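You operate a simulated robot arm through the tools that you are given. There is no shell and no other tool. Be economical: measure what you need, move in short steps, check, and stop when the job is done.

The job below is to be done with a simulated two-armed robot. You get a single attempt, and the scene is never put back.

JOB
Hold the yellow flask in the cradle, pull its dust cap off and clamp its spout.
Fine: lay the cap on the tray, lower the head to that colour's mark, run the cradle in, shut the jaw lever.

The check looks at the end state, three seconds after you hand in, the way a careful person would. Anything else that was tipped, shoved, dropped, spilled or broken makes it a failure. Lids that push on must go on centred and level and be pressed home; caps that screw on are set level and turned clockwise until they are tight.

ROBOT AND FRAMES
Two 7-joint arms with two-finger parallel grippers on one trunk, on a base that drives. Base frame: it is fixed to the floor where the robot stands at the start and does not move with it; the origin is under the middle of the robot, x ahead of it, y to its left, z up. Lengths are in m, angles in degrees, forces in N, time in s.
The left shoulder is at the start at [0.06, 0.143, 0.926], the right one opposite. With the tool pointing down near the work surface each hand reaches from about 0.24 to 0.48 m from the robot's upright axis, wherever it stands, measured 20 degrees to its own side. Places, roughly: top of the adapter tray [0.9, -0.2, 0.8]; flask cradle [0.6, 0, 0.8]; grey dust cap [2.25, -0.5, 0.25]; cream dust cap [2, -0.5, 0.25]. Payload 1.57 kg a hand.
The TCP of each hand is the grasp point between the finger pads, 0.03 m short of the fingertips. In the tool frame z runs along the fingers and y along their closing line. Largest opening 0.11 m; finger width 0.024, thickness 0.012; the body of the gripper, 0.048 by 0.112 m, starts 0.078 m behind the TCP.
Orientation is that of the tool frame in the base frame, as a unit quaternion [x, y, z, w]. With the fingers straight down and closing along the base's y, the tool's x points along the base's -x, its y along +y and its z along -z.

CONTROLS
- The arms move only by the tool jog_arm. It takes "left_series", "right_series" or both (then of equal length, played together; a hand with none holds still); each is text: rows parted by semicolons, each of 7 numbers parted by spaces: the shift along the base's x, y, z in m, then the turn, a rotation vector about the base's x, y, z in degrees, then the opening, from 0 (shut) to 1 (fully open). In form: x y z wx wy wz fingers; .... A call has 1 to 10 rows; each row is the pose to reach, as a shift and turn from the pose commanded when the call began. Each row takes 0.2 s and may step no farther than 0.05 m and 8.6 degrees from the row before; otherwise, or with a gripper value out of range, the whole call is refused. Where a pose cannot be reached the arm comes as near as it can. A force on the tool above 40 N (or 10 N above the force at the start of the call, whichever is more), or a blocked arm, ends the call early, and 0.2 s more pass. The fingers move at their own pace (about 0.045 m/s each) and stop on an object; they squeeze with about 28 N. The grip force told is the motor's: it shows also when the fingers shut on nothing. Time passes only in rows, and 0.2 s behind the last, so rows that repeat a pose let the fingers close. The reply holds the time, the measured pose of the TCP, the force on the tool along the base axes, the opening and the grip force, in the units named above and with some noise, and new pictures: "pictures" is both (left out), scene, wrist or none (wrist: the cameras of the hands that moved).
- Cameras (640 x 400 px; columns grow to the right, rows downward): "scene" is now at [0.0574, -0.017, 1.556]; the picture's right is [-0.17, -0.99, 0.00], its down [-0.56, 0.10, -0.83] and it looks along [0.81, -0.14, -0.56] (base axes); focal length 295 px, centre (320, 200). "left" rides on the left gripper at [-0.036, 0, -0.08] in its tool frame; the picture's right is [0.00, -1.00, 0.00], its down [0.97, 0.00, -0.24] and it looks along [0.24, 0.00, 0.97] (tool axes); focal length 218 px, centre (320, 200). "right" rides on the right gripper at [-0.036, 0, -0.08] in its tool frame; the picture's right is [0.00, -1.00, 0.00], its down [0.97, 0.00, -0.24] and it looks along [0.24, 0.00, 0.97] (tool axes); focal length 218 px, centre (320, 200).
- slide_trunk(by): slides the trunk up (or, below 0, down) by that many m; the arms and the scene camera ride with it, the base frame stays. It gives what a move gives, with no picture.
- drive_base(legs): drives the robot by 1 to 6 legs, each [ahead, left, turn to the left] in m, m and degrees, along the robot's own axes; the way and the turn of a leg run together, so that a leg with both is an arc; at most 1.5 m and 180 degrees a leg. The arms and the cameras ride along, it lands a little off, and it stops where it bumps. It gives what a move gives, and a new picture of the scene camera.
- pan_tilt(pan, tilt): turns the head with the scene camera to pan (to the left, within 86 degrees either way) and tilt (down, from -29 to 69), counted from straight ahead of the robot. It gives what a move gives, and a new picture of the scene camera.
- probe_pixels(camera, pixels): there is no depth. For up to 12 entries [column, row, z] of the newest picture of that camera ("zoom" is the newest enlarged one), the place [x, y] in the base frame at which the ray of that pixel passes the height z, good to about 0.002 m. No time passes.
- zoom(camera, box): a new picture of the part [left, top, right, bottom] of that camera's present view, enlarged. No time passes.
- finish_job(): hands the job in; it is judged then, once.

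Keep the steps short. Do not move on a guess: measure, check each grasp and each placing, and mend mistakes. In all there are 80 turns and 170 pictures (those below and enlarged ones count). Leave the grippers open and the arms clear of the work at the hand-in unless told otherwise, and finish with a single line.

The tools are called after ">>>" by a JSON object that holds its "fn" and its "kwargs". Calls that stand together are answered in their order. jog_arm: Moves the arms, as the interface text tells. Its arguments: {"type":"object","properties":{"left_series":{"type":"string"},"right_series":{"type":"string"},"pictures":{"type":"string","enum":["both","scene","wrist","none"]}},"required":[]} The other tools are called the same way: slide_trunk (by) slides the trunk up or down; drive_base (legs) drives the base; pan_tilt (pan, tilt) turns the head that bears the scene camera; probe_pixels (camera, pixels) gives the place at which the rays of pixels pass given heights; zoom (camera, box) takes an enlarged picture of a part of a camera's view; finish_job () hands the job in.

At the start:

```text
time_s: 0.0
left_ee_pos: [0.4531, 0.0835, 0.9997]
left_orientation: [0.0, 1.0, -0.001, 0.001]
left_force: [-0.3, 0.4, -0.3]
left_gripper_width: 0.1101
left_grasp_force: 0.0
right_ee_pos: [0.4027, -0.3471, 0.9999]
right_orientation: [0.0, 1.0, 0.0, 0.0]
right_force: [0.3, 0.1, -0.1]
right_gripper_width: 0.11
right_grasp_force: 0.1
trunk travel left (down, up): [-0.525, 0.065]
robot x, y, heading: [-0.0041, 0.0028, 0.0]
head pan, tilt: [-9.7, 34.3]
```

scene: 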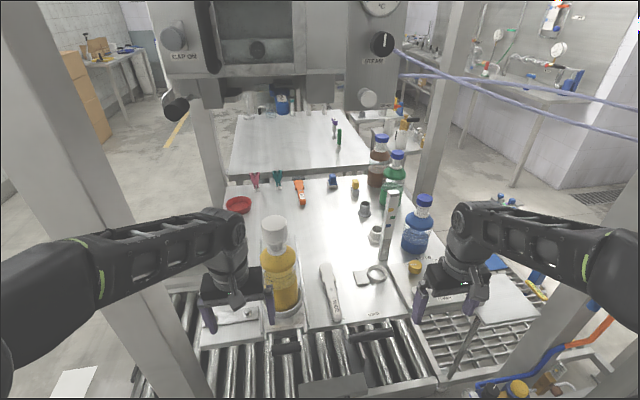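
right: 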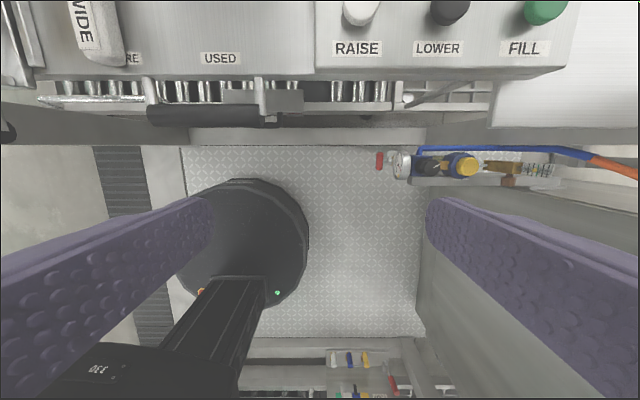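
left: 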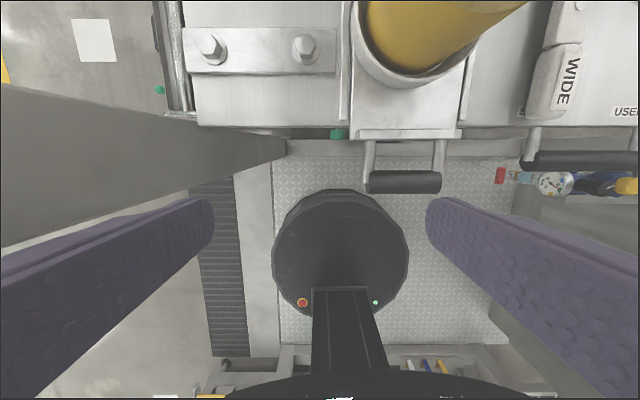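

I see a machine frame with the yellow flask in a cup at about pixel (280,280), a lever labelled WIDE, buttons RAISE/LOWER/FILL, and a scale. I'll enlarge parts to read the labels.

>>> {"fn": "zoom", "kwargs": {"camera": "scene", "box": [200, 160, 460, 330]}}

>>> {"fn": "zoom", "kwargs": {"camera": "scene", "box": [140, 0, 440, 190]}}

>>> {"fn": "zoom", "kwargs": {"camera": "scene", "box": [160, 230, 480, 400]}}

```text
2.35 times, centred on (330, 245) of scene
```

zoom: 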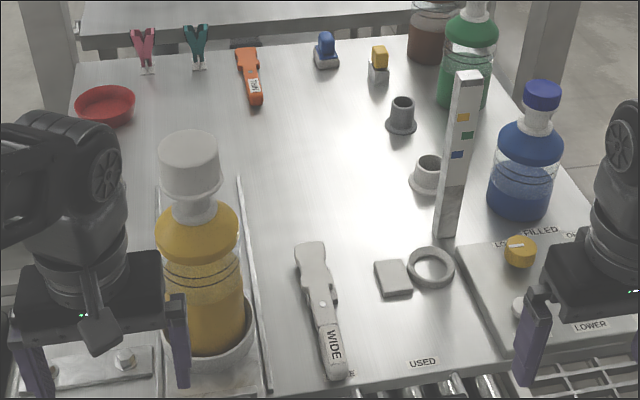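

```text
2.11 times, centred on (290, 95) of scene
```

zoom: 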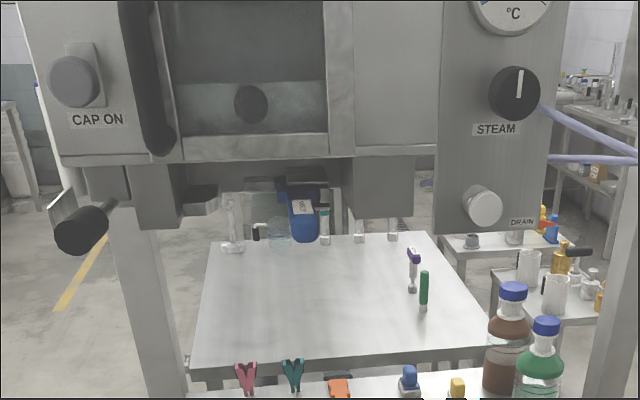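

```text
2.00 times, centred on (320, 315) of scene
```

zoom: 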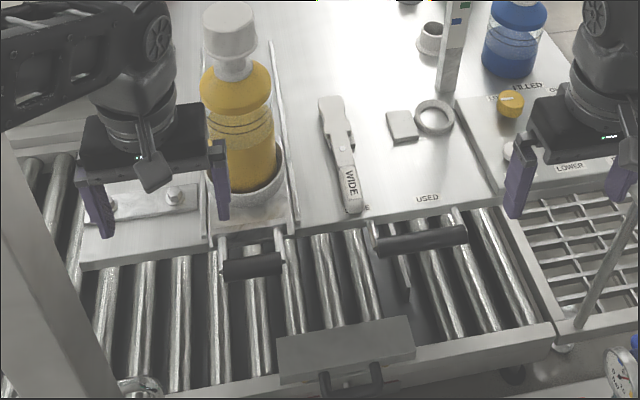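

The console and the head are partly hidden. I'll look higher for the head, and zoom into the console from the right wrist camera.

>>> {"fn": "zoom", "kwargs": {"camera": "right", "box": [0, 0, 640, 130]}}

>>> {"fn": "pan_tilt", "kwargs": {"pan": -5, "tilt": 5}}

```text
1.00 times, centred on (320, 65) of right
```

zoom: 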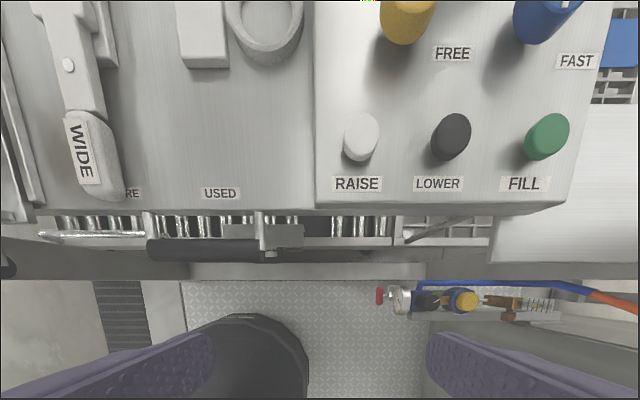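

```text
time_s: 0.9
left_ee_pos: [0.4538, 0.0855, 0.9983]
left_orientation: [0.0, 1.0, 0.0, 0.0]
left_force: [-0.6, -1.5, 0.1]
left_gripper_width: 0.1099
left_grasp_force: 0.1
right_ee_pos: [0.4028, -0.3477, 1.0001]
right_orientation: [-0.001, 1.0, 0.001, 0.0]
right_force: [1.2, -0.3, 0.7]
right_gripper_width: 0.1101
right_grasp_force: 0.0
trunk travel left (down, up): [-0.525, 0.065]
robot x, y, heading: [0.0015, 0.0019, -0.3]
head pan, tilt: [-5.0, 5.0]
```

scene: 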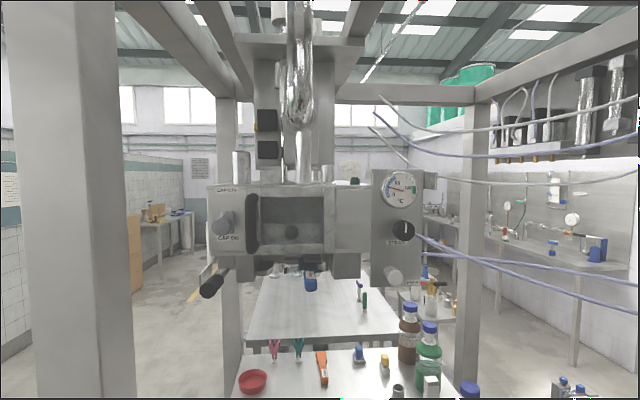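

>>> {"fn": "zoom", "kwargs": {"camera": "scene", "box": [180, 160, 440, 320]}}

>>> {"fn": "pan_tilt", "kwargs": {"pan": -30, "tilt": 45}}

```text
2.46 times, centred on (310, 240) of scene
```

zoom: 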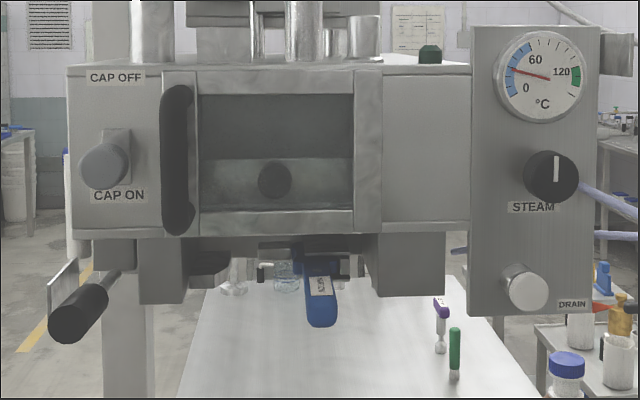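

```text
time_s: 2.0
left_ee_pos: [0.4537, 0.0841, 0.9998]
left_orientation: [0.0, 1.0, 0.0, 0.0]
left_force: [0.2, 0.5, 0.2]
left_gripper_width: 0.1102
left_grasp_force: 0.1
right_ee_pos: [0.4029, -0.3471, 1.0006]
right_orientation: [0.0, 1.0, 0.001, 0.0]
right_force: [0.0, 1.5, 0.2]
right_gripper_width: 0.1098
right_grasp_force: 0.1
trunk travel left (down, up): [-0.525, 0.065]
robot x, y, heading: [-0.0006, 0.0027, -0.0]
head pan, tilt: [-30.0, 45.0]
```

scene: 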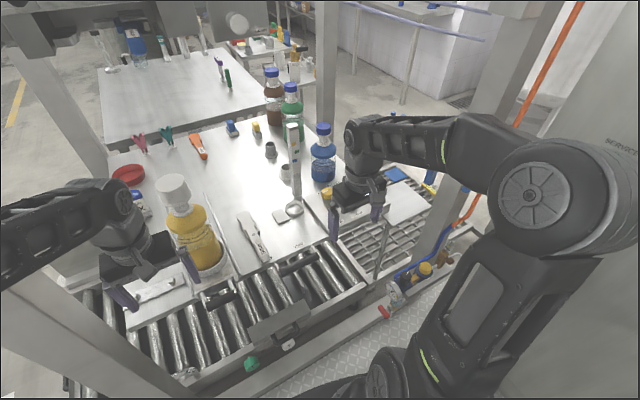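

>>> {"fn": "zoom", "kwargs": {"camera": "scene", "box": [100, 110, 360, 310]}}

>>> {"fn": "zoom", "kwargs": {"camera": "scene", "box": [220, 110, 380, 270]}}

>>> {"fn": "zoom", "kwargs": {"camera": "left", "box": [160, 0, 640, 220]}}

```text
2.00 times, centred on (230, 210) of scene
```

zoom: 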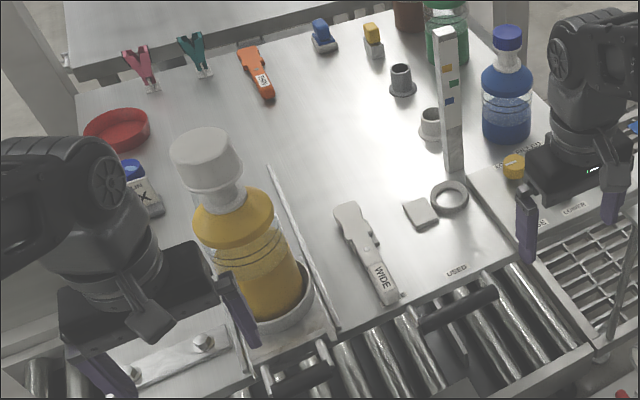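

```text
2.50 times, centred on (300, 190) of scene
```

zoom: 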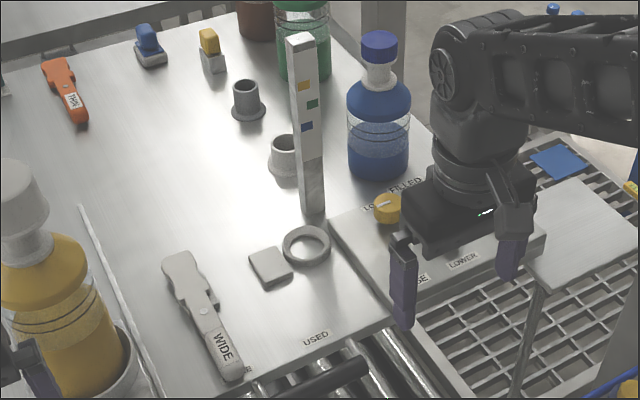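

```text
1.33 times, centred on (400, 110) of left
```

zoom: 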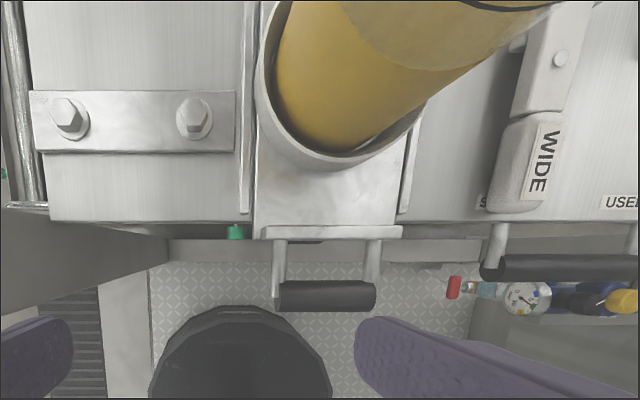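

The hands hide the console and the cradle. I'll draw both hands back a little (the post near [0.5, 0.28] must be kept clear of).

>>> {"fn": "jog_arm", "kwargs": {"left_series": "-0.04 0 0 0 0 0 1; -0.08 0 0 0 0 0 1; -0.12 0 0 0 0 0 1", "right_series": "-0.03 -0.03 0 0 0 0 1; -0.06 -0.06 0 0 0 0 1; -0.1 -0.09 0 0 0 0 1", "pictures": "wrist"}}

>>> {"fn": "pan_tilt", "kwargs": {"pan": -10, "tilt": 42}}

```text
time_s: 2.8
left_ee_pos: [0.33, 0.0845, 1.0]
left_orientation: [0.0, 1.0, 0.001, 0.001]
left_force: [-0.3, -0.5, 0.2]
left_gripper_width: 0.1099
left_grasp_force: 0.1
right_ee_pos: [0.3008, -0.4371, 1.0012]
right_orientation: [-0.001, 1.0, 0.0, 0.001]
right_force: [0.1, -0.2, -0.9]
right_gripper_width: 0.11
right_grasp_force: 0.1
trunk travel left (down, up): [-0.525, 0.065]
robot x, y, heading: [0.0006, 0.0013, 0.0]
head pan, tilt: [-30.0, 45.0]
```

right: 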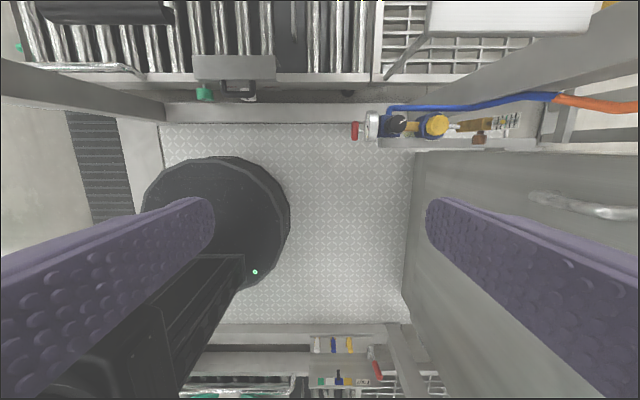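
left: 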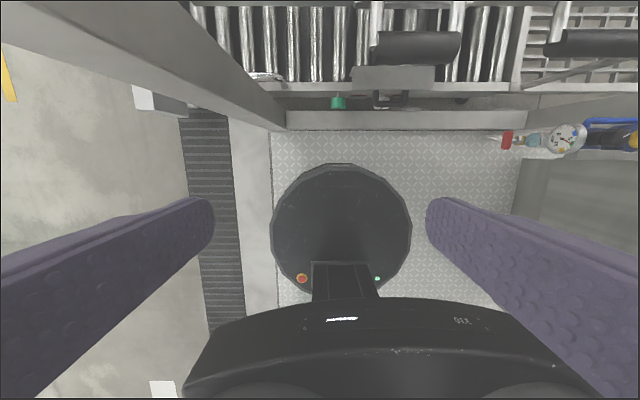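

```text
time_s: 3.6
left_ee_pos: [0.3315, 0.0835, 0.9995]
left_orientation: [0.0, 1.0, 0.0, 0.0]
left_force: [0.4, -0.5, -1.0]
left_gripper_width: 0.1098
left_grasp_force: 0.0
right_ee_pos: [0.3048, -0.4363, 1.0002]
right_orientation: [0.0, 1.0, 0.0, 0.0]
right_force: [0.3, -0.7, -0.1]
right_gripper_width: 0.11
right_grasp_force: 0.0
trunk travel left (down, up): [-0.525, 0.065]
robot x, y, heading: [-0.0022, -0.0003, -0.1]
head pan, tilt: [-10.0, 42.0]
```

scene: 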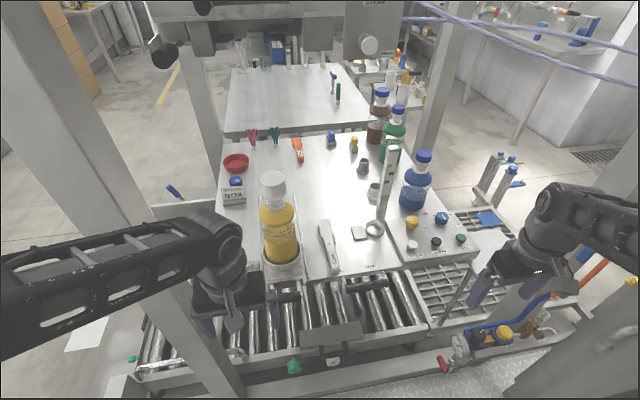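

>>> {"fn": "zoom", "kwargs": {"camera": "scene", "box": [340, 130, 500, 290]}}

>>> {"fn": "zoom", "kwargs": {"camera": "scene", "box": [210, 130, 410, 300]}}

>>> {"fn": "probe_pixels", "kwargs": {"camera": "scene", "pixels": [[272, 182, 1.08], [272, 182, 1.05], [281, 258, 0.82], [288, 302, 0.79], [412, 246, 0.84], [436, 243, 0.84], [461, 239, 0.84], [388, 170, 1.0], [382, 221, 0.8], [330, 250, 0.8], [165, 55, 1.2], [371, 265, 0.8]]}}

```text
2.50 times, centred on (420, 210) of scene
```

zoom: 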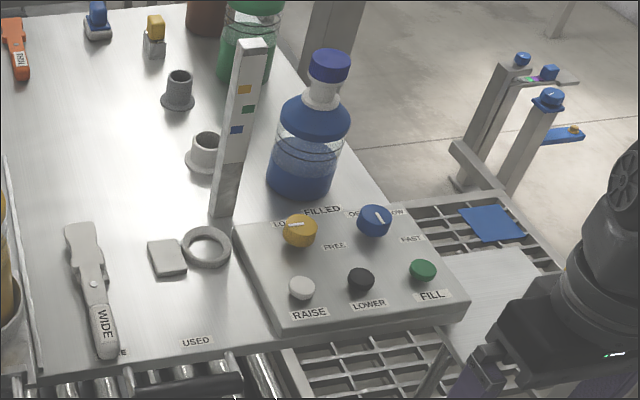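

```text
2.35 times, centred on (310, 215) of scene
```

zoom: 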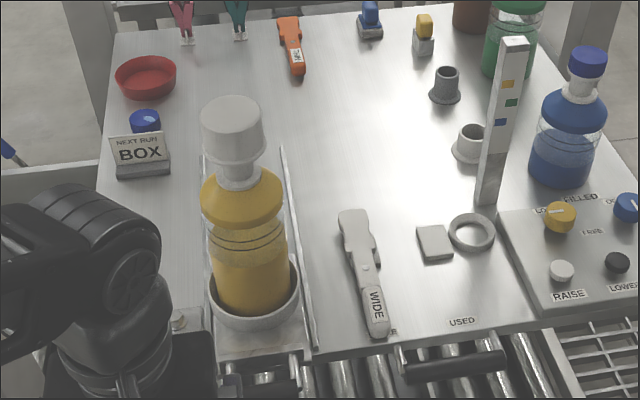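

```text
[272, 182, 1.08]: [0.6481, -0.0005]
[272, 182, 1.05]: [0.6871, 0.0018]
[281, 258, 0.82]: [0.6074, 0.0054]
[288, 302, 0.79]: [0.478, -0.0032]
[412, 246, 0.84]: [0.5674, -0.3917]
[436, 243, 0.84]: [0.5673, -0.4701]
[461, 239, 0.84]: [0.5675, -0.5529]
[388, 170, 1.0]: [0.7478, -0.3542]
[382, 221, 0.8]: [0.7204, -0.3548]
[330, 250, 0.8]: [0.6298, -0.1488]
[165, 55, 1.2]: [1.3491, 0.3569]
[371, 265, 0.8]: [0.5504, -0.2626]
```

>>> {"fn": "zoom", "kwargs": {"camera": "scene", "box": [395, 205, 475, 255]}}

>>> {"fn": "zoom", "kwargs": {"camera": "scene", "box": [255, 160, 305, 280]}}

>>> {"fn": "pan_tilt", "kwargs": {"pan": 5, "tilt": 15}}

```text
8.00 times, centred on (435, 230) of scene
```

zoom: 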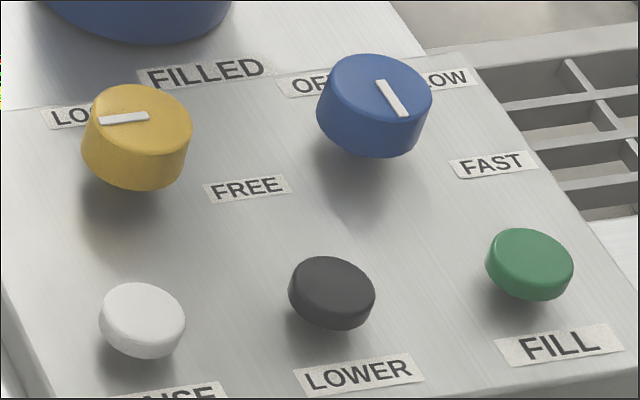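

```text
3.33 times, centred on (280, 220) of scene
```

zoom: 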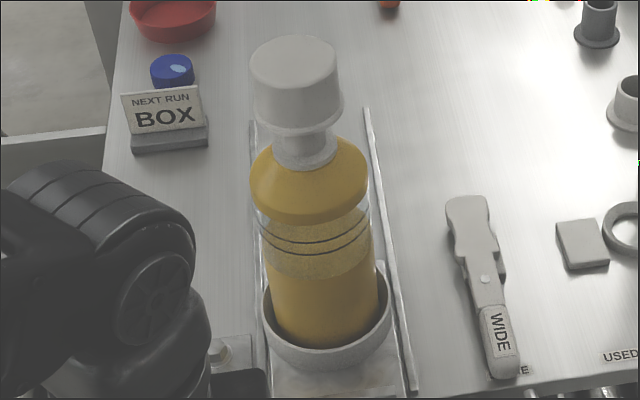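

```text
time_s: 4.5
left_ee_pos: [0.3335, 0.084, 1.001]
left_orientation: [0.0, 1.0, 0.0, 0.0]
left_force: [-0.3, -0.1, 0.1]
left_gripper_width: 0.1098
left_grasp_force: 0.0
right_ee_pos: [0.3028, -0.4373, 1.0014]
right_orientation: [0.0, 1.0, 0.0, 0.0]
right_force: [0.0, -0.4, 0.2]
right_gripper_width: 0.11
right_grasp_force: 0.1
trunk travel left (down, up): [-0.525, 0.065]
robot x, y, heading: [-0.0039, 0.002, 0.1]
head pan, tilt: [5.0, 15.0]
```

scene: 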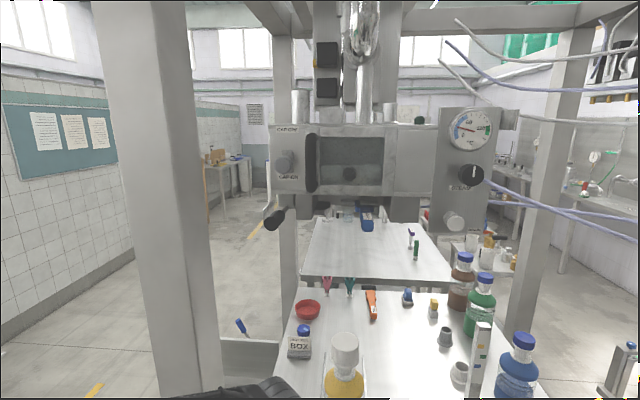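

Blue knob points to FAST, yellow to LOCK. To get distances to the head and flask I need parallax: I'll lower the trunk 0.12 m (hands are clear over open floor) and retake the same view.

>>> {"fn": "slide_trunk", "kwargs": {"by": -0.12}}

>>> {"fn": "pan_tilt", "kwargs": {"pan": 5, "tilt": 15}}

>>> {"fn": "zoom", "kwargs": {"camera": "scene", "box": [240, 70, 500, 232]}}

```text
time_s: 6.0
left_ee_pos: [0.3333, 0.084, 0.8805]
left_orientation: [0.0, 1.0, 0.0, 0.0]
left_force: [-0.1, 0.1, 0.0]
left_gripper_width: 0.1101
left_grasp_force: 0.0
right_ee_pos: [0.3018, -0.4371, 0.8802]
right_orientation: [0.0, 1.0, 0.001, 0.0]
right_force: [-0.3, 0.0, 0.0]
right_gripper_width: 0.1101
right_grasp_force: 0.1
trunk travel left (down, up): [-0.405, 0.185]
robot x, y, heading: [-0.0002, -0.0042, -0.0]
head pan, tilt: [5.0, 15.0]
```

```text
time_s: 6.7
left_ee_pos: [0.3326, 0.0844, 0.8804]
left_orientation: [0.0, 1.0, 0.0, 0.0]
left_force: [-0.5, -0.7, -0.4]
left_gripper_width: 0.1098
left_grasp_force: 0.1
right_ee_pos: [0.3019, -0.4371, 0.8808]
right_orientation: [0.0, 1.0, 0.0, 0.0]
right_force: [-0.9, -0.9, -0.6]
right_gripper_width: 0.1097
right_grasp_force: 0.0
trunk travel left (down, up): [-0.405, 0.185]
robot x, y, heading: [-0.0036, -0.0007, -0.3]
head pan, tilt: [5.0, 15.0]
```

scene: 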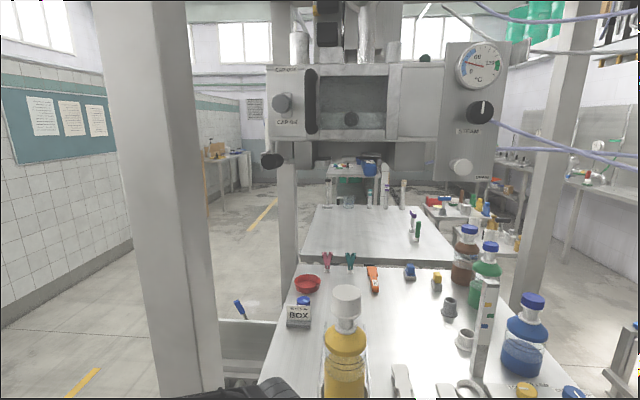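

```text
2.46 times, centred on (370, 151) of scene
```

zoom: 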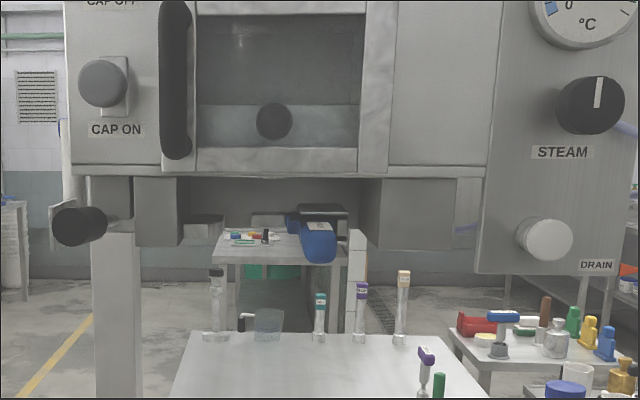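

The head's underside is at about z 1.38, its front at x ≈ 0.69; the cap top is at about [0.62, 0, 1.083]; jaw lever handle about [0.67, 0.15, 1.36]. I'll come at the flask with horizontal fingers: left on the body, right on the cap. First pitch both hands up (tool z to +x).

>>> {"fn": "jog_arm", "kwargs": {"left_series": "0.01 0.006 0.01 0 -8.5 0 1; 0.02 0.012 0.02 0 -17 0 1; 0.03 0.018 0.03 0 -25.5 0 1; 0.04 0.024 0.04 0 -34 0 1; 0.05 0.03 0.05 0 -42.5 0 1; 0.06 0.036 0.06 0 -51 0 1; 0.07 0.04 0.065 0 -59.5 0 1; 0.08 0.045 0.07 0 -68 0 1; 0.09 0.05 0.07 0 -76.5 0 1; 0.1 0.055 0.07 0 -85 0 1", "right_series": "0.012 0.02 0.018 0 -8.5 0 1; 0.024 0.04 0.036 0 -17 0 1; 0.036 0.06 0.054 0 -25.5 0 1; 0.048 0.08 0.072 0 -34 0 1; 0.06 0.1 0.09 0 -42.5 0 1; 0.07 0.12 0.108 0 -51 0 1; 0.08 0.14 0.126 0 -59.5 0 1; 0.09 0.16 0.144 0 -68 0 1; 0.1 0.18 0.162 0 -76.5 0 1; 0.11 0.19 0.18 0 -85 0 1"}}

```text
time_s: 8.8
left_ee_pos: [0.5247, 0.0774, 0.9671]
left_orientation: [-0.001, 0.737, 0.0, 0.676]
left_force: [-0.3, 0.2, 1.0]
left_gripper_width: 0.11
left_grasp_force: 0.0
left hand out of reach, approached as far as the arm can: row 5, 6, 7, 8, 9, 10
right_ee_pos: [0.4609, -0.2719, 1.1218]
right_orientation: [0.0, 0.738, 0.001, 0.674]
right_force: [0.8, -0.9, 0.7]
right_gripper_width: 0.11
right_grasp_force: 0.0
right hand out of reach, approached as far as the arm can: row 7, 8, 9, 10
trunk travel left (down, up): [-0.405, 0.185]
robot x, y, heading: [-0.0021, 0.0029, 0.2]
head pan, tilt: [5.0, 15.0]
```

scene: 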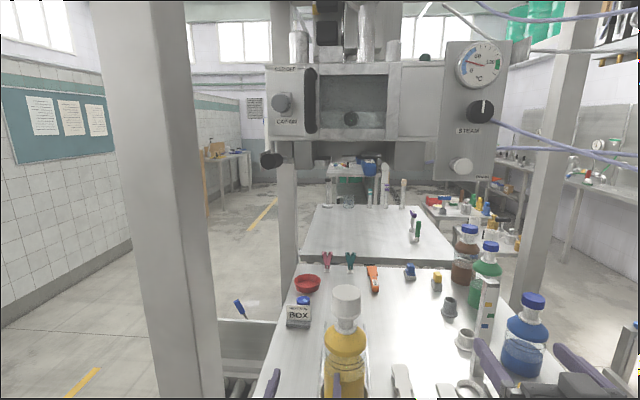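
right: 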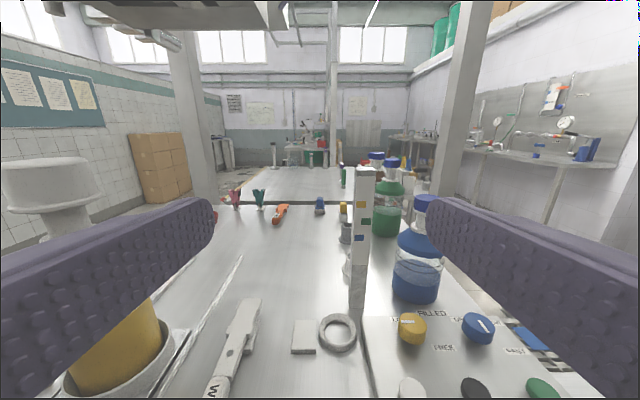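
left: 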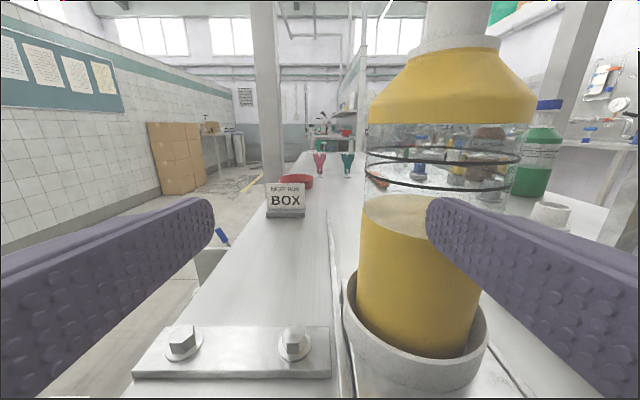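

The horizontal poses are too close to the shoulder at this trunk height. I'll raise the trunk 0.12 to give the arms room, then bring the left hand down behind the flask.

>>> {"fn": "slide_trunk", "kwargs": {"by": 0.15}}

>>> {"fn": "jog_arm", "kwargs": {"left_series": "-0.02 -0.02 -0.03 0 -5 0 1; -0.03 -0.04 -0.07 0 -5 0 1; -0.04 -0.05 -0.11 0 -5 0 1; -0.04 -0.06 -0.15 0 -5 0 1; -0.04 -0.07 -0.18 0 -5 0 1", "right_series": "0 0 -0.03 0 -5 4 1; 0 0 -0.06 0 -5 8 1; 0 0 -0.1 0 -5 12 1; 0 0 -0.14 0 -5 16 1; 0 0 -0.14 0 -5 20 1"}}

```text
time_s: 10.6
left_ee_pos: [0.5243, 0.0779, 1.1183]
left_orientation: [-0.001, 0.738, 0.001, 0.675]
left_force: [-0.5, 0.0, 0.4]
left_gripper_width: 0.1101
left_grasp_force: 0.0
right_ee_pos: [0.4599, -0.2719, 1.2708]
right_orientation: [0.0, 0.738, 0.0, 0.675]
right_force: [0.4, -0.7, 0.3]
right_gripper_width: 0.1103
right_grasp_force: 0.1
trunk travel left (down, up): [-0.555, 0.035]
robot x, y, heading: [-0.0013, -0.0003, 0.1]
head pan, tilt: [5.0, 15.0]
```

```text
time_s: 11.8
left_ee_pos: [0.5213, -0.0331, 0.9876]
left_orientation: [0.002, 0.716, 0.01, 0.698]
left_force: [0.9, 0.5, -0.9]
left_gripper_width: 0.1102
left_grasp_force: 0.0
left hand out of reach, approached as far as the arm can: row 1, 2, 3, 4, 5
right_ee_pos: [0.4737, -0.2869, 1.1342]
right_orientation: [-0.129, 0.696, 0.12, 0.696]
right_force: [0.1, -0.6, 1.0]
right_gripper_width: 0.11
right_grasp_force: 0.1
right hand out of reach, approached as far as the arm can: row 1, 2, 3, 4, 5
trunk travel left (down, up): [-0.555, 0.035]
robot x, y, heading: [0.0021, 0.0035, 0.2]
head pan, tilt: [5.0, 15.0]
```

scene: 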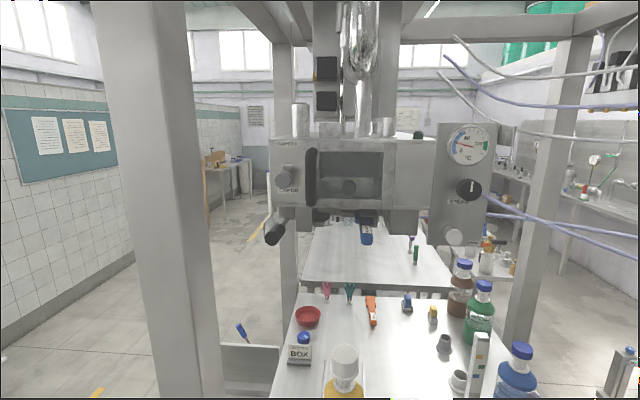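
right: 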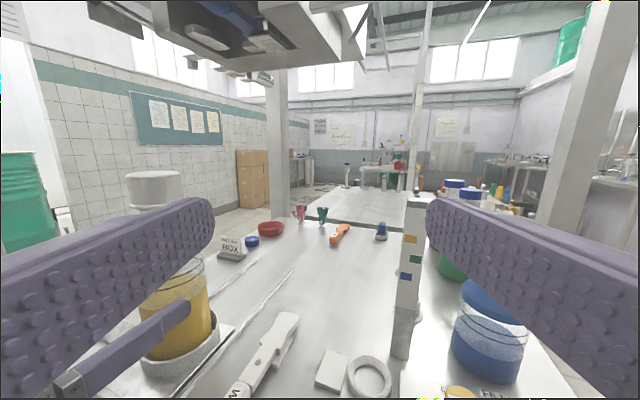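
left: 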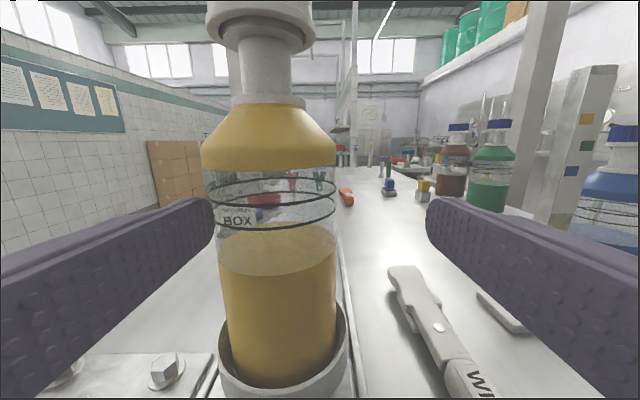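

I can see the flask well from the left hand. I'll get a scene view aimed at the flask and cross the rays of both cameras.

>>> {"fn": "pan_tilt", "kwargs": {"pan": 0, "tilt": 42}}

>>> {"fn": "zoom", "kwargs": {"camera": "scene", "box": [260, 140, 380, 290]}}

>>> {"fn": "probe_pixels", "kwargs": {"camera": "left", "pixels": [[268, 101, 0.98], [268, 101, 1.0], [268, 101, 1.02], [262, 40, 1.02], [262, 40, 1.04], [283, 395, 0.82], [283, 395, 0.85], [217, 350, 0.85], [348, 340, 0.85], [280, 368, 0.82], [280, 368, 0.8]]}}

```text
time_s: 12.7
left_ee_pos: [0.5216, -0.0325, 0.9878]
left_orientation: [0.002, 0.717, 0.009, 0.697]
left_force: [-0.2, 0.2, 0.4]
left_gripper_width: 0.1101
left_grasp_force: 0.0
right_ee_pos: [0.4728, -0.2874, 1.1364]
right_orientation: [-0.128, 0.697, 0.118, 0.696]
right_force: [0.3, -0.4, -0.6]
right_gripper_width: 0.1101
right_grasp_force: 0.1
trunk travel left (down, up): [-0.555, 0.035]
robot x, y, heading: [-0.0004, -0.0029, -0.0]
head pan, tilt: [0.0, 42.0]
```

scene: 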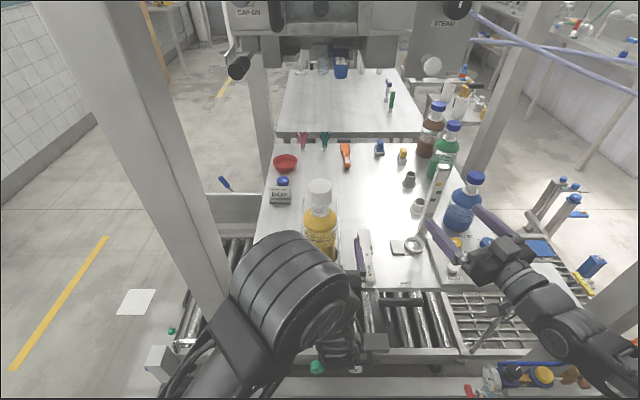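

```text
2.67 times, centred on (320, 215) of scene
```

zoom: 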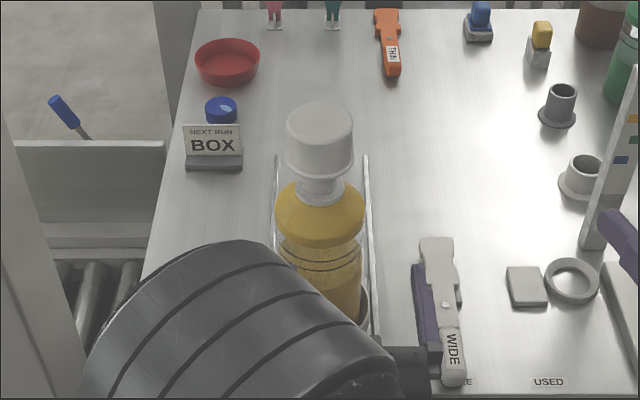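

```text
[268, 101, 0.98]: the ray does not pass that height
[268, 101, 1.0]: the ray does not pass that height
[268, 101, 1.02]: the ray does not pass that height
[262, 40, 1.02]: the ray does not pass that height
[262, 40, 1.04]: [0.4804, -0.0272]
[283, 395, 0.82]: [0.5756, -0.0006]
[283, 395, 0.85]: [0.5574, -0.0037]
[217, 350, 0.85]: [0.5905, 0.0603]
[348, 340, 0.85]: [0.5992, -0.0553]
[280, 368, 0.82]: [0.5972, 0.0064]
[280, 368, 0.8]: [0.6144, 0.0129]
```

Crossing the views puts the flask's axis at about [0.597, 0.002], body about 0.09 wide, shoulder at z ≈ 1.0, cup rim ≈ 0.85. I'll first centre the left hand in y only and see what it does.

>>> {"fn": "jog_arm", "kwargs": {"left_series": "0 0.018 0 0 0 0 1; 0 0.036 0 0 0 0 1; 0 0.036 0 0 0 0 1", "pictures": "wrist"}}

```text
time_s: 13.5
left_ee_pos: [0.5363, -0.0111, 1.0075]
left_orientation: [0.0, 0.711, 0.004, 0.703]
left_force: [-0.2, 0.3, 0.1]
left_gripper_width: 0.11
left_grasp_force: 0.0
left hand out of reach, approached as far as the arm can: row 1, 2, 3
right_ee_pos: [0.4738, -0.2861, 1.1353]
right_orientation: [-0.129, 0.696, 0.118, 0.696]
right_force: [-0.5, 0.6, 0.6]
right_gripper_width: 0.1099
right_grasp_force: 0.0
trunk travel left (down, up): [-0.555, 0.035]
robot x, y, heading: [0.0035, 0.0029, -0.1]
head pan, tilt: [0.0, 42.0]
```

left: 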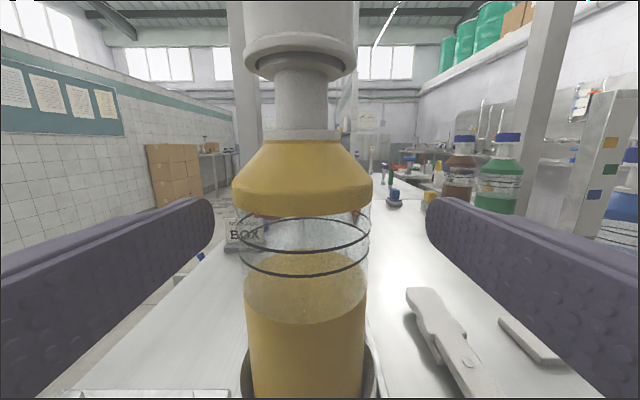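

The arm is folded too far here; the robot is too near for horizontal hands. I'll drive back 0.12 m so that the arms can stretch.

>>> {"fn": "drive_base", "kwargs": {"legs": [[-0.12, 0, 0]]}}

>>> {"fn": "jog_arm", "kwargs": {"left_series": "0.02 0.01 0 0 0 0 1; 0.04 0.01 0 0 0 0 1; 0.06 0.01 0 0 0 0 1; 0.06 0.01 0 0 0 0 1", "pictures": "wrist"}}

```text
time_s: 14.8
left_ee_pos: [0.4135, -0.0098, 1.0084]
left_orientation: [0.0, 0.71, 0.003, 0.704]
left_force: [0.2, 0.2, 0.3]
left_gripper_width: 0.1098
left_grasp_force: 0.1
right_ee_pos: [0.3514, -0.2874, 1.1364]
right_orientation: [-0.129, 0.696, 0.119, 0.696]
right_force: [-0.7, 0.4, 1.2]
right_gripper_width: 0.1098
right_grasp_force: 0.1
trunk travel left (down, up): [-0.555, 0.035]
robot x, y, heading: [-0.1193, 0.0002, 0.2]
head pan, tilt: [0.0, 42.0]
```

scene: 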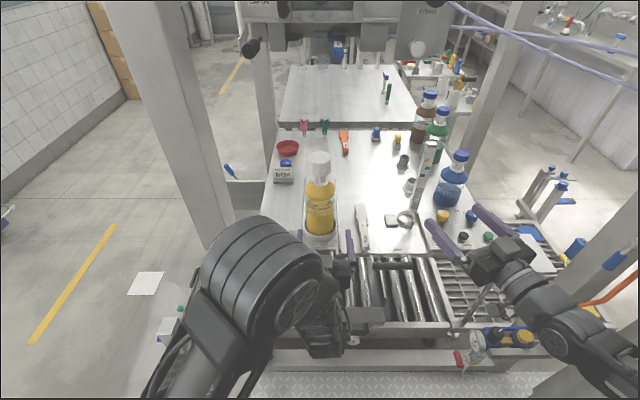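

```text
time_s: 15.8
left_ee_pos: [0.4753, -0.0013, 1.0079]
left_orientation: [0.0, 0.711, 0.004, 0.704]
left_force: [-0.3, -0.6, 0.6]
left_gripper_width: 0.1101
left_grasp_force: 0.0
right_ee_pos: [0.3532, -0.2876, 1.1354]
right_orientation: [-0.13, 0.696, 0.118, 0.696]
right_force: [1.0, -0.5, 0.2]
right_gripper_width: 0.11
right_grasp_force: 0.0
trunk travel left (down, up): [-0.555, 0.035]
robot x, y, heading: [-0.1222, -0.0036, -0.0]
head pan, tilt: [0.0, 42.0]
```

left: 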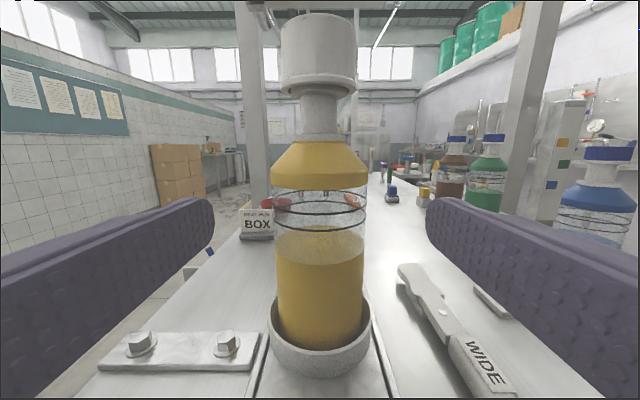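

The left hand now tracks exactly and the flask is centred at column 320. Lower to z ≈ 0.945, then go forward around the body.

>>> {"fn": "jog_arm", "kwargs": {"left_series": "0 0 -0.03 0 0 0 1; 0 0 -0.063 0 0 0 1; 0.03 0 -0.063 0 0 0 1; 0.055 0 -0.063 0 0 0 1; 0.08 0 -0.063 0 0 0 1; 0.1 0 -0.063 0 0 0 1; 0.1 0 -0.063 0 0 0 1"}}

```text
time_s: 17.4
left_ee_pos: [0.5762, -0.0001, 0.9448]
left_orientation: [0.0, 0.711, 0.004, 0.703]
left_force: [-0.5, 0.4, 0.5]
left_gripper_width: 0.11
left_grasp_force: 0.1
left hand out of reach, approached as far as the arm can: row 2
right_ee_pos: [0.3537, -0.287, 1.1358]
right_orientation: [-0.129, 0.697, 0.117, 0.696]
right_force: [-0.3, 0.3, -0.3]
right_gripper_width: 0.11
right_grasp_force: 0.0
trunk travel left (down, up): [-0.555, 0.035]
robot x, y, heading: [-0.1235, 0.0024, -0.1]
head pan, tilt: [0.0, 42.0]
```

scene: 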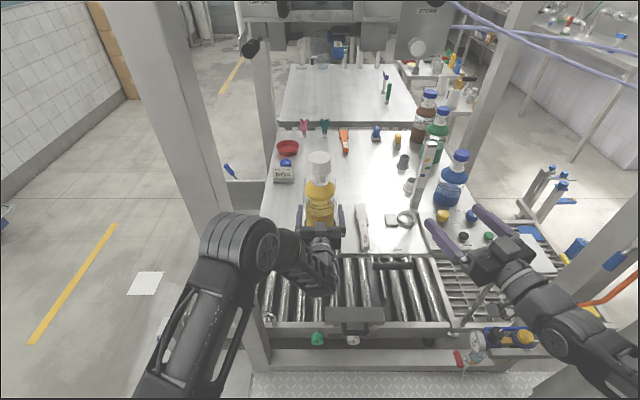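
left: 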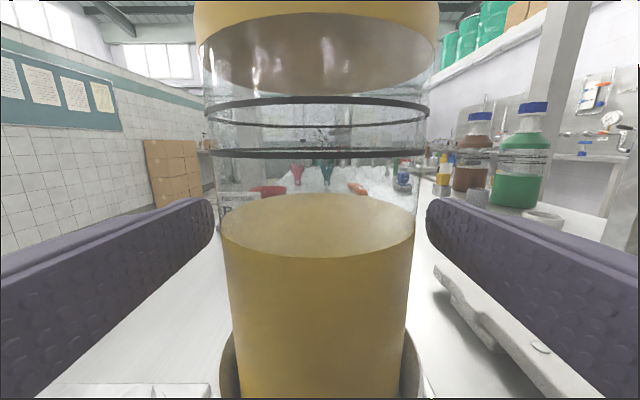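

The body is between the fingers with even gaps. Advance 0.02 m and close gently, holding in place.

>>> {"fn": "jog_arm", "kwargs": {"left_series": "0.01 0 0 0 0 0 1; 0.02 0 0 0 0 0 1; 0.02 0 0 0 0 0 0.7; 0.02 0 0 0 0 0 0.7; 0.02 0 0 0 0 0 0.7; 0.02 0 0 0 0 0 0.7", "pictures": "wrist"}}

>>> {"fn": "jog_arm", "kwargs": {"right_series": "0.01 0.01 0 0 0 4 1; 0.02 0.02 0 0 0 8 1; 0.03 0.03 0 0 0 12 1; 0.04 0.04 0 0 0 16 1; 0.04 0.05 0 0 0 20 1; 0.04 0.05 0 0 0 20 1", "pictures": "both"}}

```text
time_s: 18.8
left_ee_pos: [0.5961, -0.0008, 0.9451]
left_orientation: [0.0, 0.711, 0.004, 0.703]
left_force: [-1.0, 1.0, 1.1]
left_gripper_width: 0.089
left_grasp_force: 28.1
right_ee_pos: [0.3524, -0.2881, 1.1357]
right_orientation: [-0.128, 0.696, 0.119, 0.696]
right_force: [0.1, 0.5, 0.2]
right_gripper_width: 0.1099
right_grasp_force: 0.1
trunk travel left (down, up): [-0.555, 0.035]
robot x, y, heading: [-0.1193, 0.0014, -0.1]
head pan, tilt: [0.0, 42.0]
```

left: 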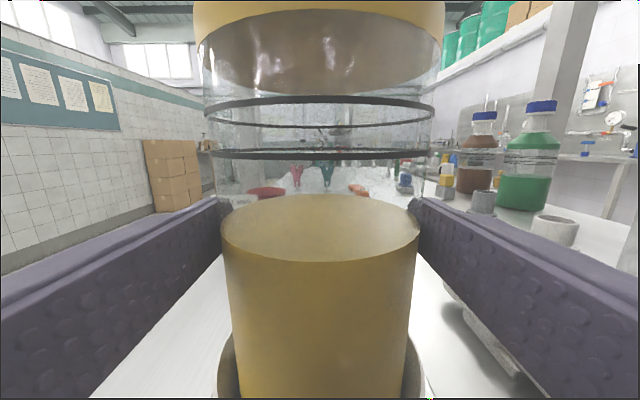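

```text
time_s: 20.1
left_ee_pos: [0.5953, -0.0009, 0.9451]
left_orientation: [0.001, 0.711, 0.003, 0.704]
left_force: [0.0, -1.6, 2.6]
left_gripper_width: 0.0889
left_grasp_force: 27.6
right_ee_pos: [0.3931, -0.2374, 1.1354]
right_orientation: [-0.249, 0.663, 0.238, 0.665]
right_force: [-0.4, 0.3, 0.2]
right_gripper_width: 0.11
right_grasp_force: 0.0
trunk travel left (down, up): [-0.555, 0.035]
robot x, y, heading: [-0.1223, 0.0003, 0.0]
head pan, tilt: [0.0, 42.0]
```

scene: 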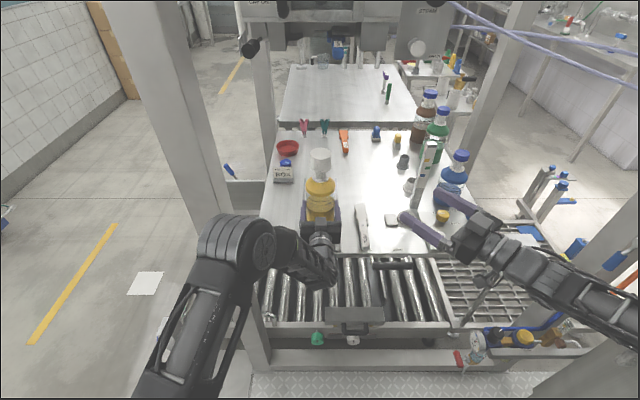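
right: 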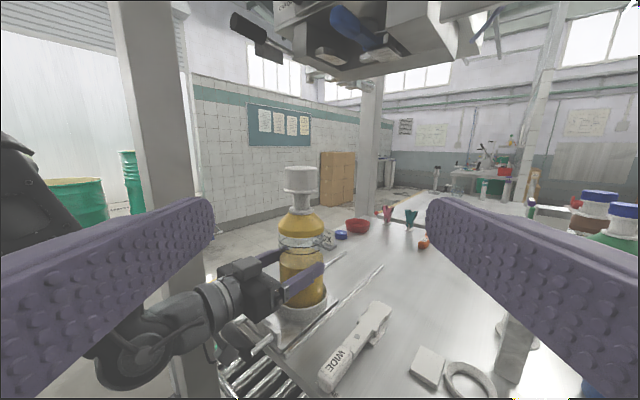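

Left hand holds the body (width 0.089, 28 N). Right view shows the head's underside; I'll enlarge that and measure the cap.

>>> {"fn": "zoom", "kwargs": {"camera": "right", "box": [220, 0, 520, 100]}}

>>> {"fn": "zoom", "kwargs": {"camera": "right", "box": [230, 140, 390, 340]}}

>>> {"fn": "probe_pixels", "kwargs": {"camera": "right", "pixels": [[301, 215, 1.08], [301, 188, 1.09], [301, 188, 1.1], [303, 315, 0.84]]}}

```text
2.13 times, centred on (370, 50) of right
```

zoom: 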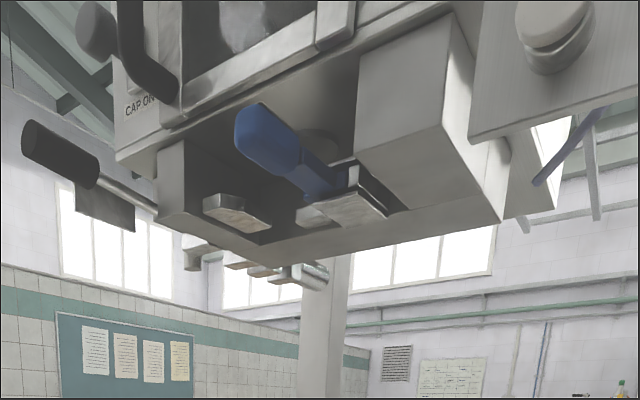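

```text
2.00 times, centred on (310, 240) of right
```

zoom: 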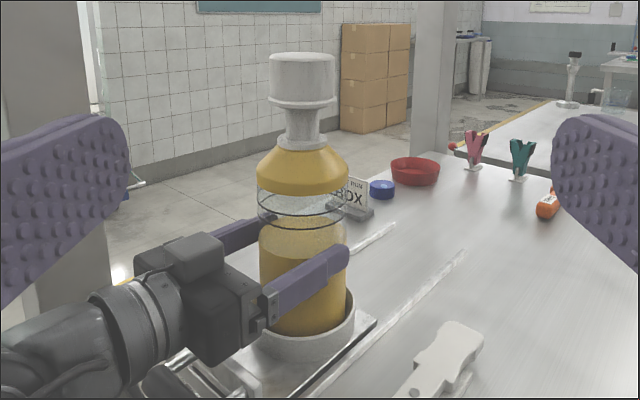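

```text
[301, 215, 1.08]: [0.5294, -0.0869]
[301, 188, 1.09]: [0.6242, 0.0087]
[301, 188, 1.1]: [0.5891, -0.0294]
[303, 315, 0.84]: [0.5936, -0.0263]
```

Cap: flange bottom z ≈ 1.09, top ≈ 1.134, about 0.06 wide. Line the right hand (pointing at 40°) up sideways and go most of the way forward at z 1.116.

>>> {"fn": "jog_arm", "kwargs": {"right_series": "-0.016 0.018 -0.01 0 0 0 1; -0.031 0.037 -0.019 0 0 0 1; 0 0.063 -0.019 0 0 0 1; 0.03 0.089 -0.019 0 0 0 1; 0.061 0.115 -0.019 0 0 0 1; 0.091 0.14 -0.019 0 0 0 1; 0.121 0.166 -0.019 0 0 0 1; 0.121 0.166 -0.019 0 0 0 1"}}

```text
time_s: 21.9
left_ee_pos: [0.5957, -0.0004, 0.9456]
left_orientation: [0.0, 0.71, 0.003, 0.704]
left_force: [0.9, -1.1, 5.2]
left_gripper_width: 0.0888
left_grasp_force: 28.0
right_ee_pos: [0.5151, -0.0705, 1.1172]
right_orientation: [-0.248, 0.663, 0.237, 0.665]
right_force: [-0.6, 0.5, -0.5]
right_gripper_width: 0.1101
right_grasp_force: 0.0
trunk travel left (down, up): [-0.555, 0.035]
robot x, y, heading: [-0.1179, 0.001, 0.1]
head pan, tilt: [0.0, 42.0]
```

scene: 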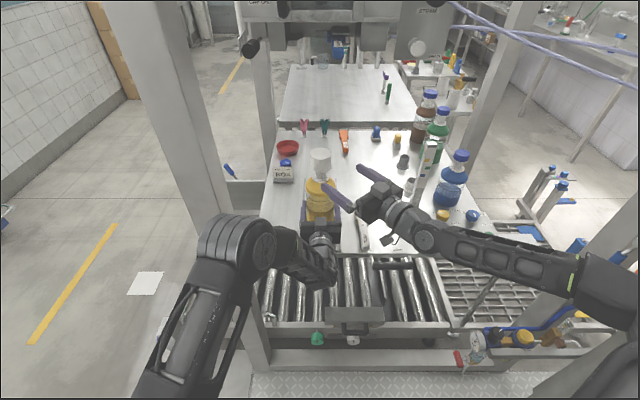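
right: 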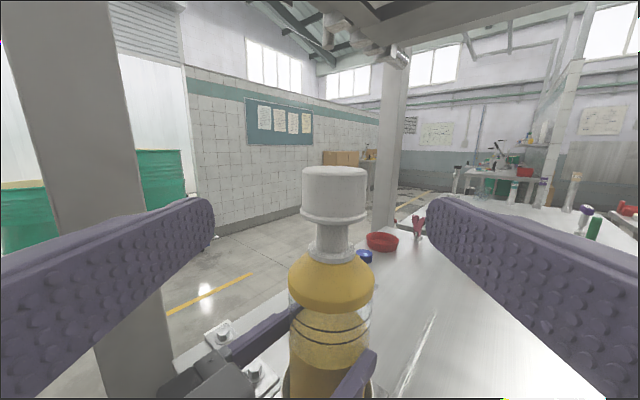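

Cap appears about 0.012 m to the right of the hand's line (column 335). Shift right by that and go forward 0.06, then look.

>>> {"fn": "jog_arm", "kwargs": {"right_series": "0.008 -0.009 0 0 0 0 1; 0.03 0.01 0 0 0 0 1; 0.054 0.03 0 0 0 0 1; 0.054 0.03 0 0 0 0 1", "pictures": "wrist"}}

```text
time_s: 22.9
left_ee_pos: [0.5961, -0.0011, 0.9455]
left_orientation: [0.001, 0.711, 0.003, 0.703]
left_force: [0.4, -0.4, 3.1]
left_gripper_width: 0.0886
left_grasp_force: 28.1
right_ee_pos: [0.569, -0.0413, 1.1162]
right_orientation: [-0.248, 0.664, 0.237, 0.665]
right_force: [-0.6, 0.0, 0.1]
right_gripper_width: 0.11
right_grasp_force: 0.0
trunk travel left (down, up): [-0.555, 0.035]
robot x, y, heading: [-0.1189, -0.0041, 0.1]
head pan, tilt: [0.0, 42.0]
```

right: 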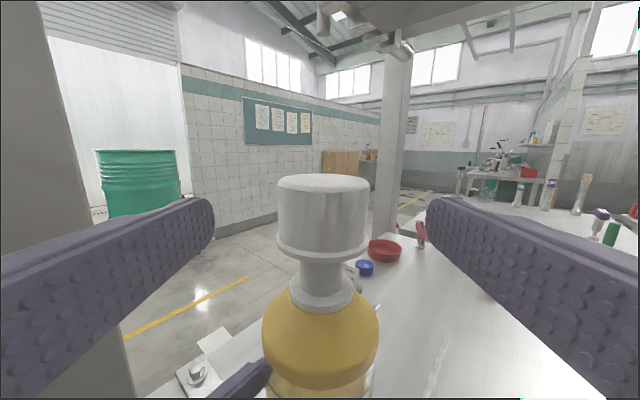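

Cap now centred; about 0.058 m more. Go forward and close on the cap.

>>> {"fn": "jog_arm", "kwargs": {"right_series": "0.023 0.018 0.001 0 0 0 1; 0.045 0.036 0.001 0 0 0 1; 0.045 0.036 0.001 0 0 0 1; 0.045 0.036 0.001 0 0 0 0.4; 0.045 0.036 0.001 0 0 0 0.4; 0.045 0.036 0.001 0 0 0 0.4; 0.045 0.036 0.001 0 0 0 0.4; 0.045 0.036 0.001 0 0 0 0.4"}}

```text
time_s: 24.8
left_ee_pos: [0.5948, -0.0013, 0.9456]
left_orientation: [-0.001, 0.71, 0.004, 0.704]
left_force: [0.1, 1.1, 4.0]
left_gripper_width: 0.0885
left_grasp_force: 27.9
right_ee_pos: [0.5787, -0.0337, 1.1174]
right_orientation: [-0.247, 0.664, 0.234, 0.666]
right_force: [-1.2, -1.7, 0.5]
right_gripper_width: 0.0449
right_grasp_force: 0.8
right hand out of reach, approached as far as the arm can: row 1, 2, 3, 4, 5, 6, 7, 8
trunk travel left (down, up): [-0.555, 0.035]
robot x, y, heading: [-0.1178, 0.0016, 0.2]
head pan, tilt: [0.0, 42.0]
```

scene: 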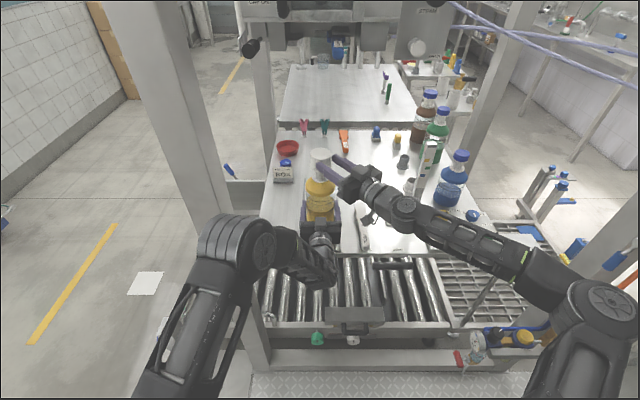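
right: 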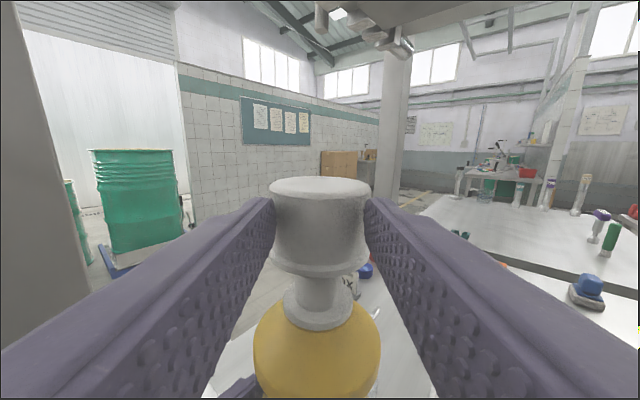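

The right arm ran out of reach 0.047 m short (fingers only touched the front of the cap). I'll open both hands, draw both back by 0.06, drive ahead 0.06 and regrip.

>>> {"fn": "jog_arm", "kwargs": {"left_series": "0 0 0 0 0 0 1; 0 0 0 0 0 0 1; 0 0 0 0 0 0 1; -0.03 0.001 0 0 0 0 1; -0.06 0.001 0 0 0 0 1; -0.07 0.001 0 0 0 0 1", "right_series": "-0.04 -0.035 0 0 0 0 1; -0.04 -0.035 0 0 0 0 1; -0.04 -0.035 0 0 0 0 1; -0.07 -0.06 0 0 0 0 1; -0.1 -0.08 0 0 0 0 1; -0.1 -0.08 0 0 0 0 1", "pictures": "wrist"}}

```text
refused: row 1 steps farther than a row can; nothing moved
```

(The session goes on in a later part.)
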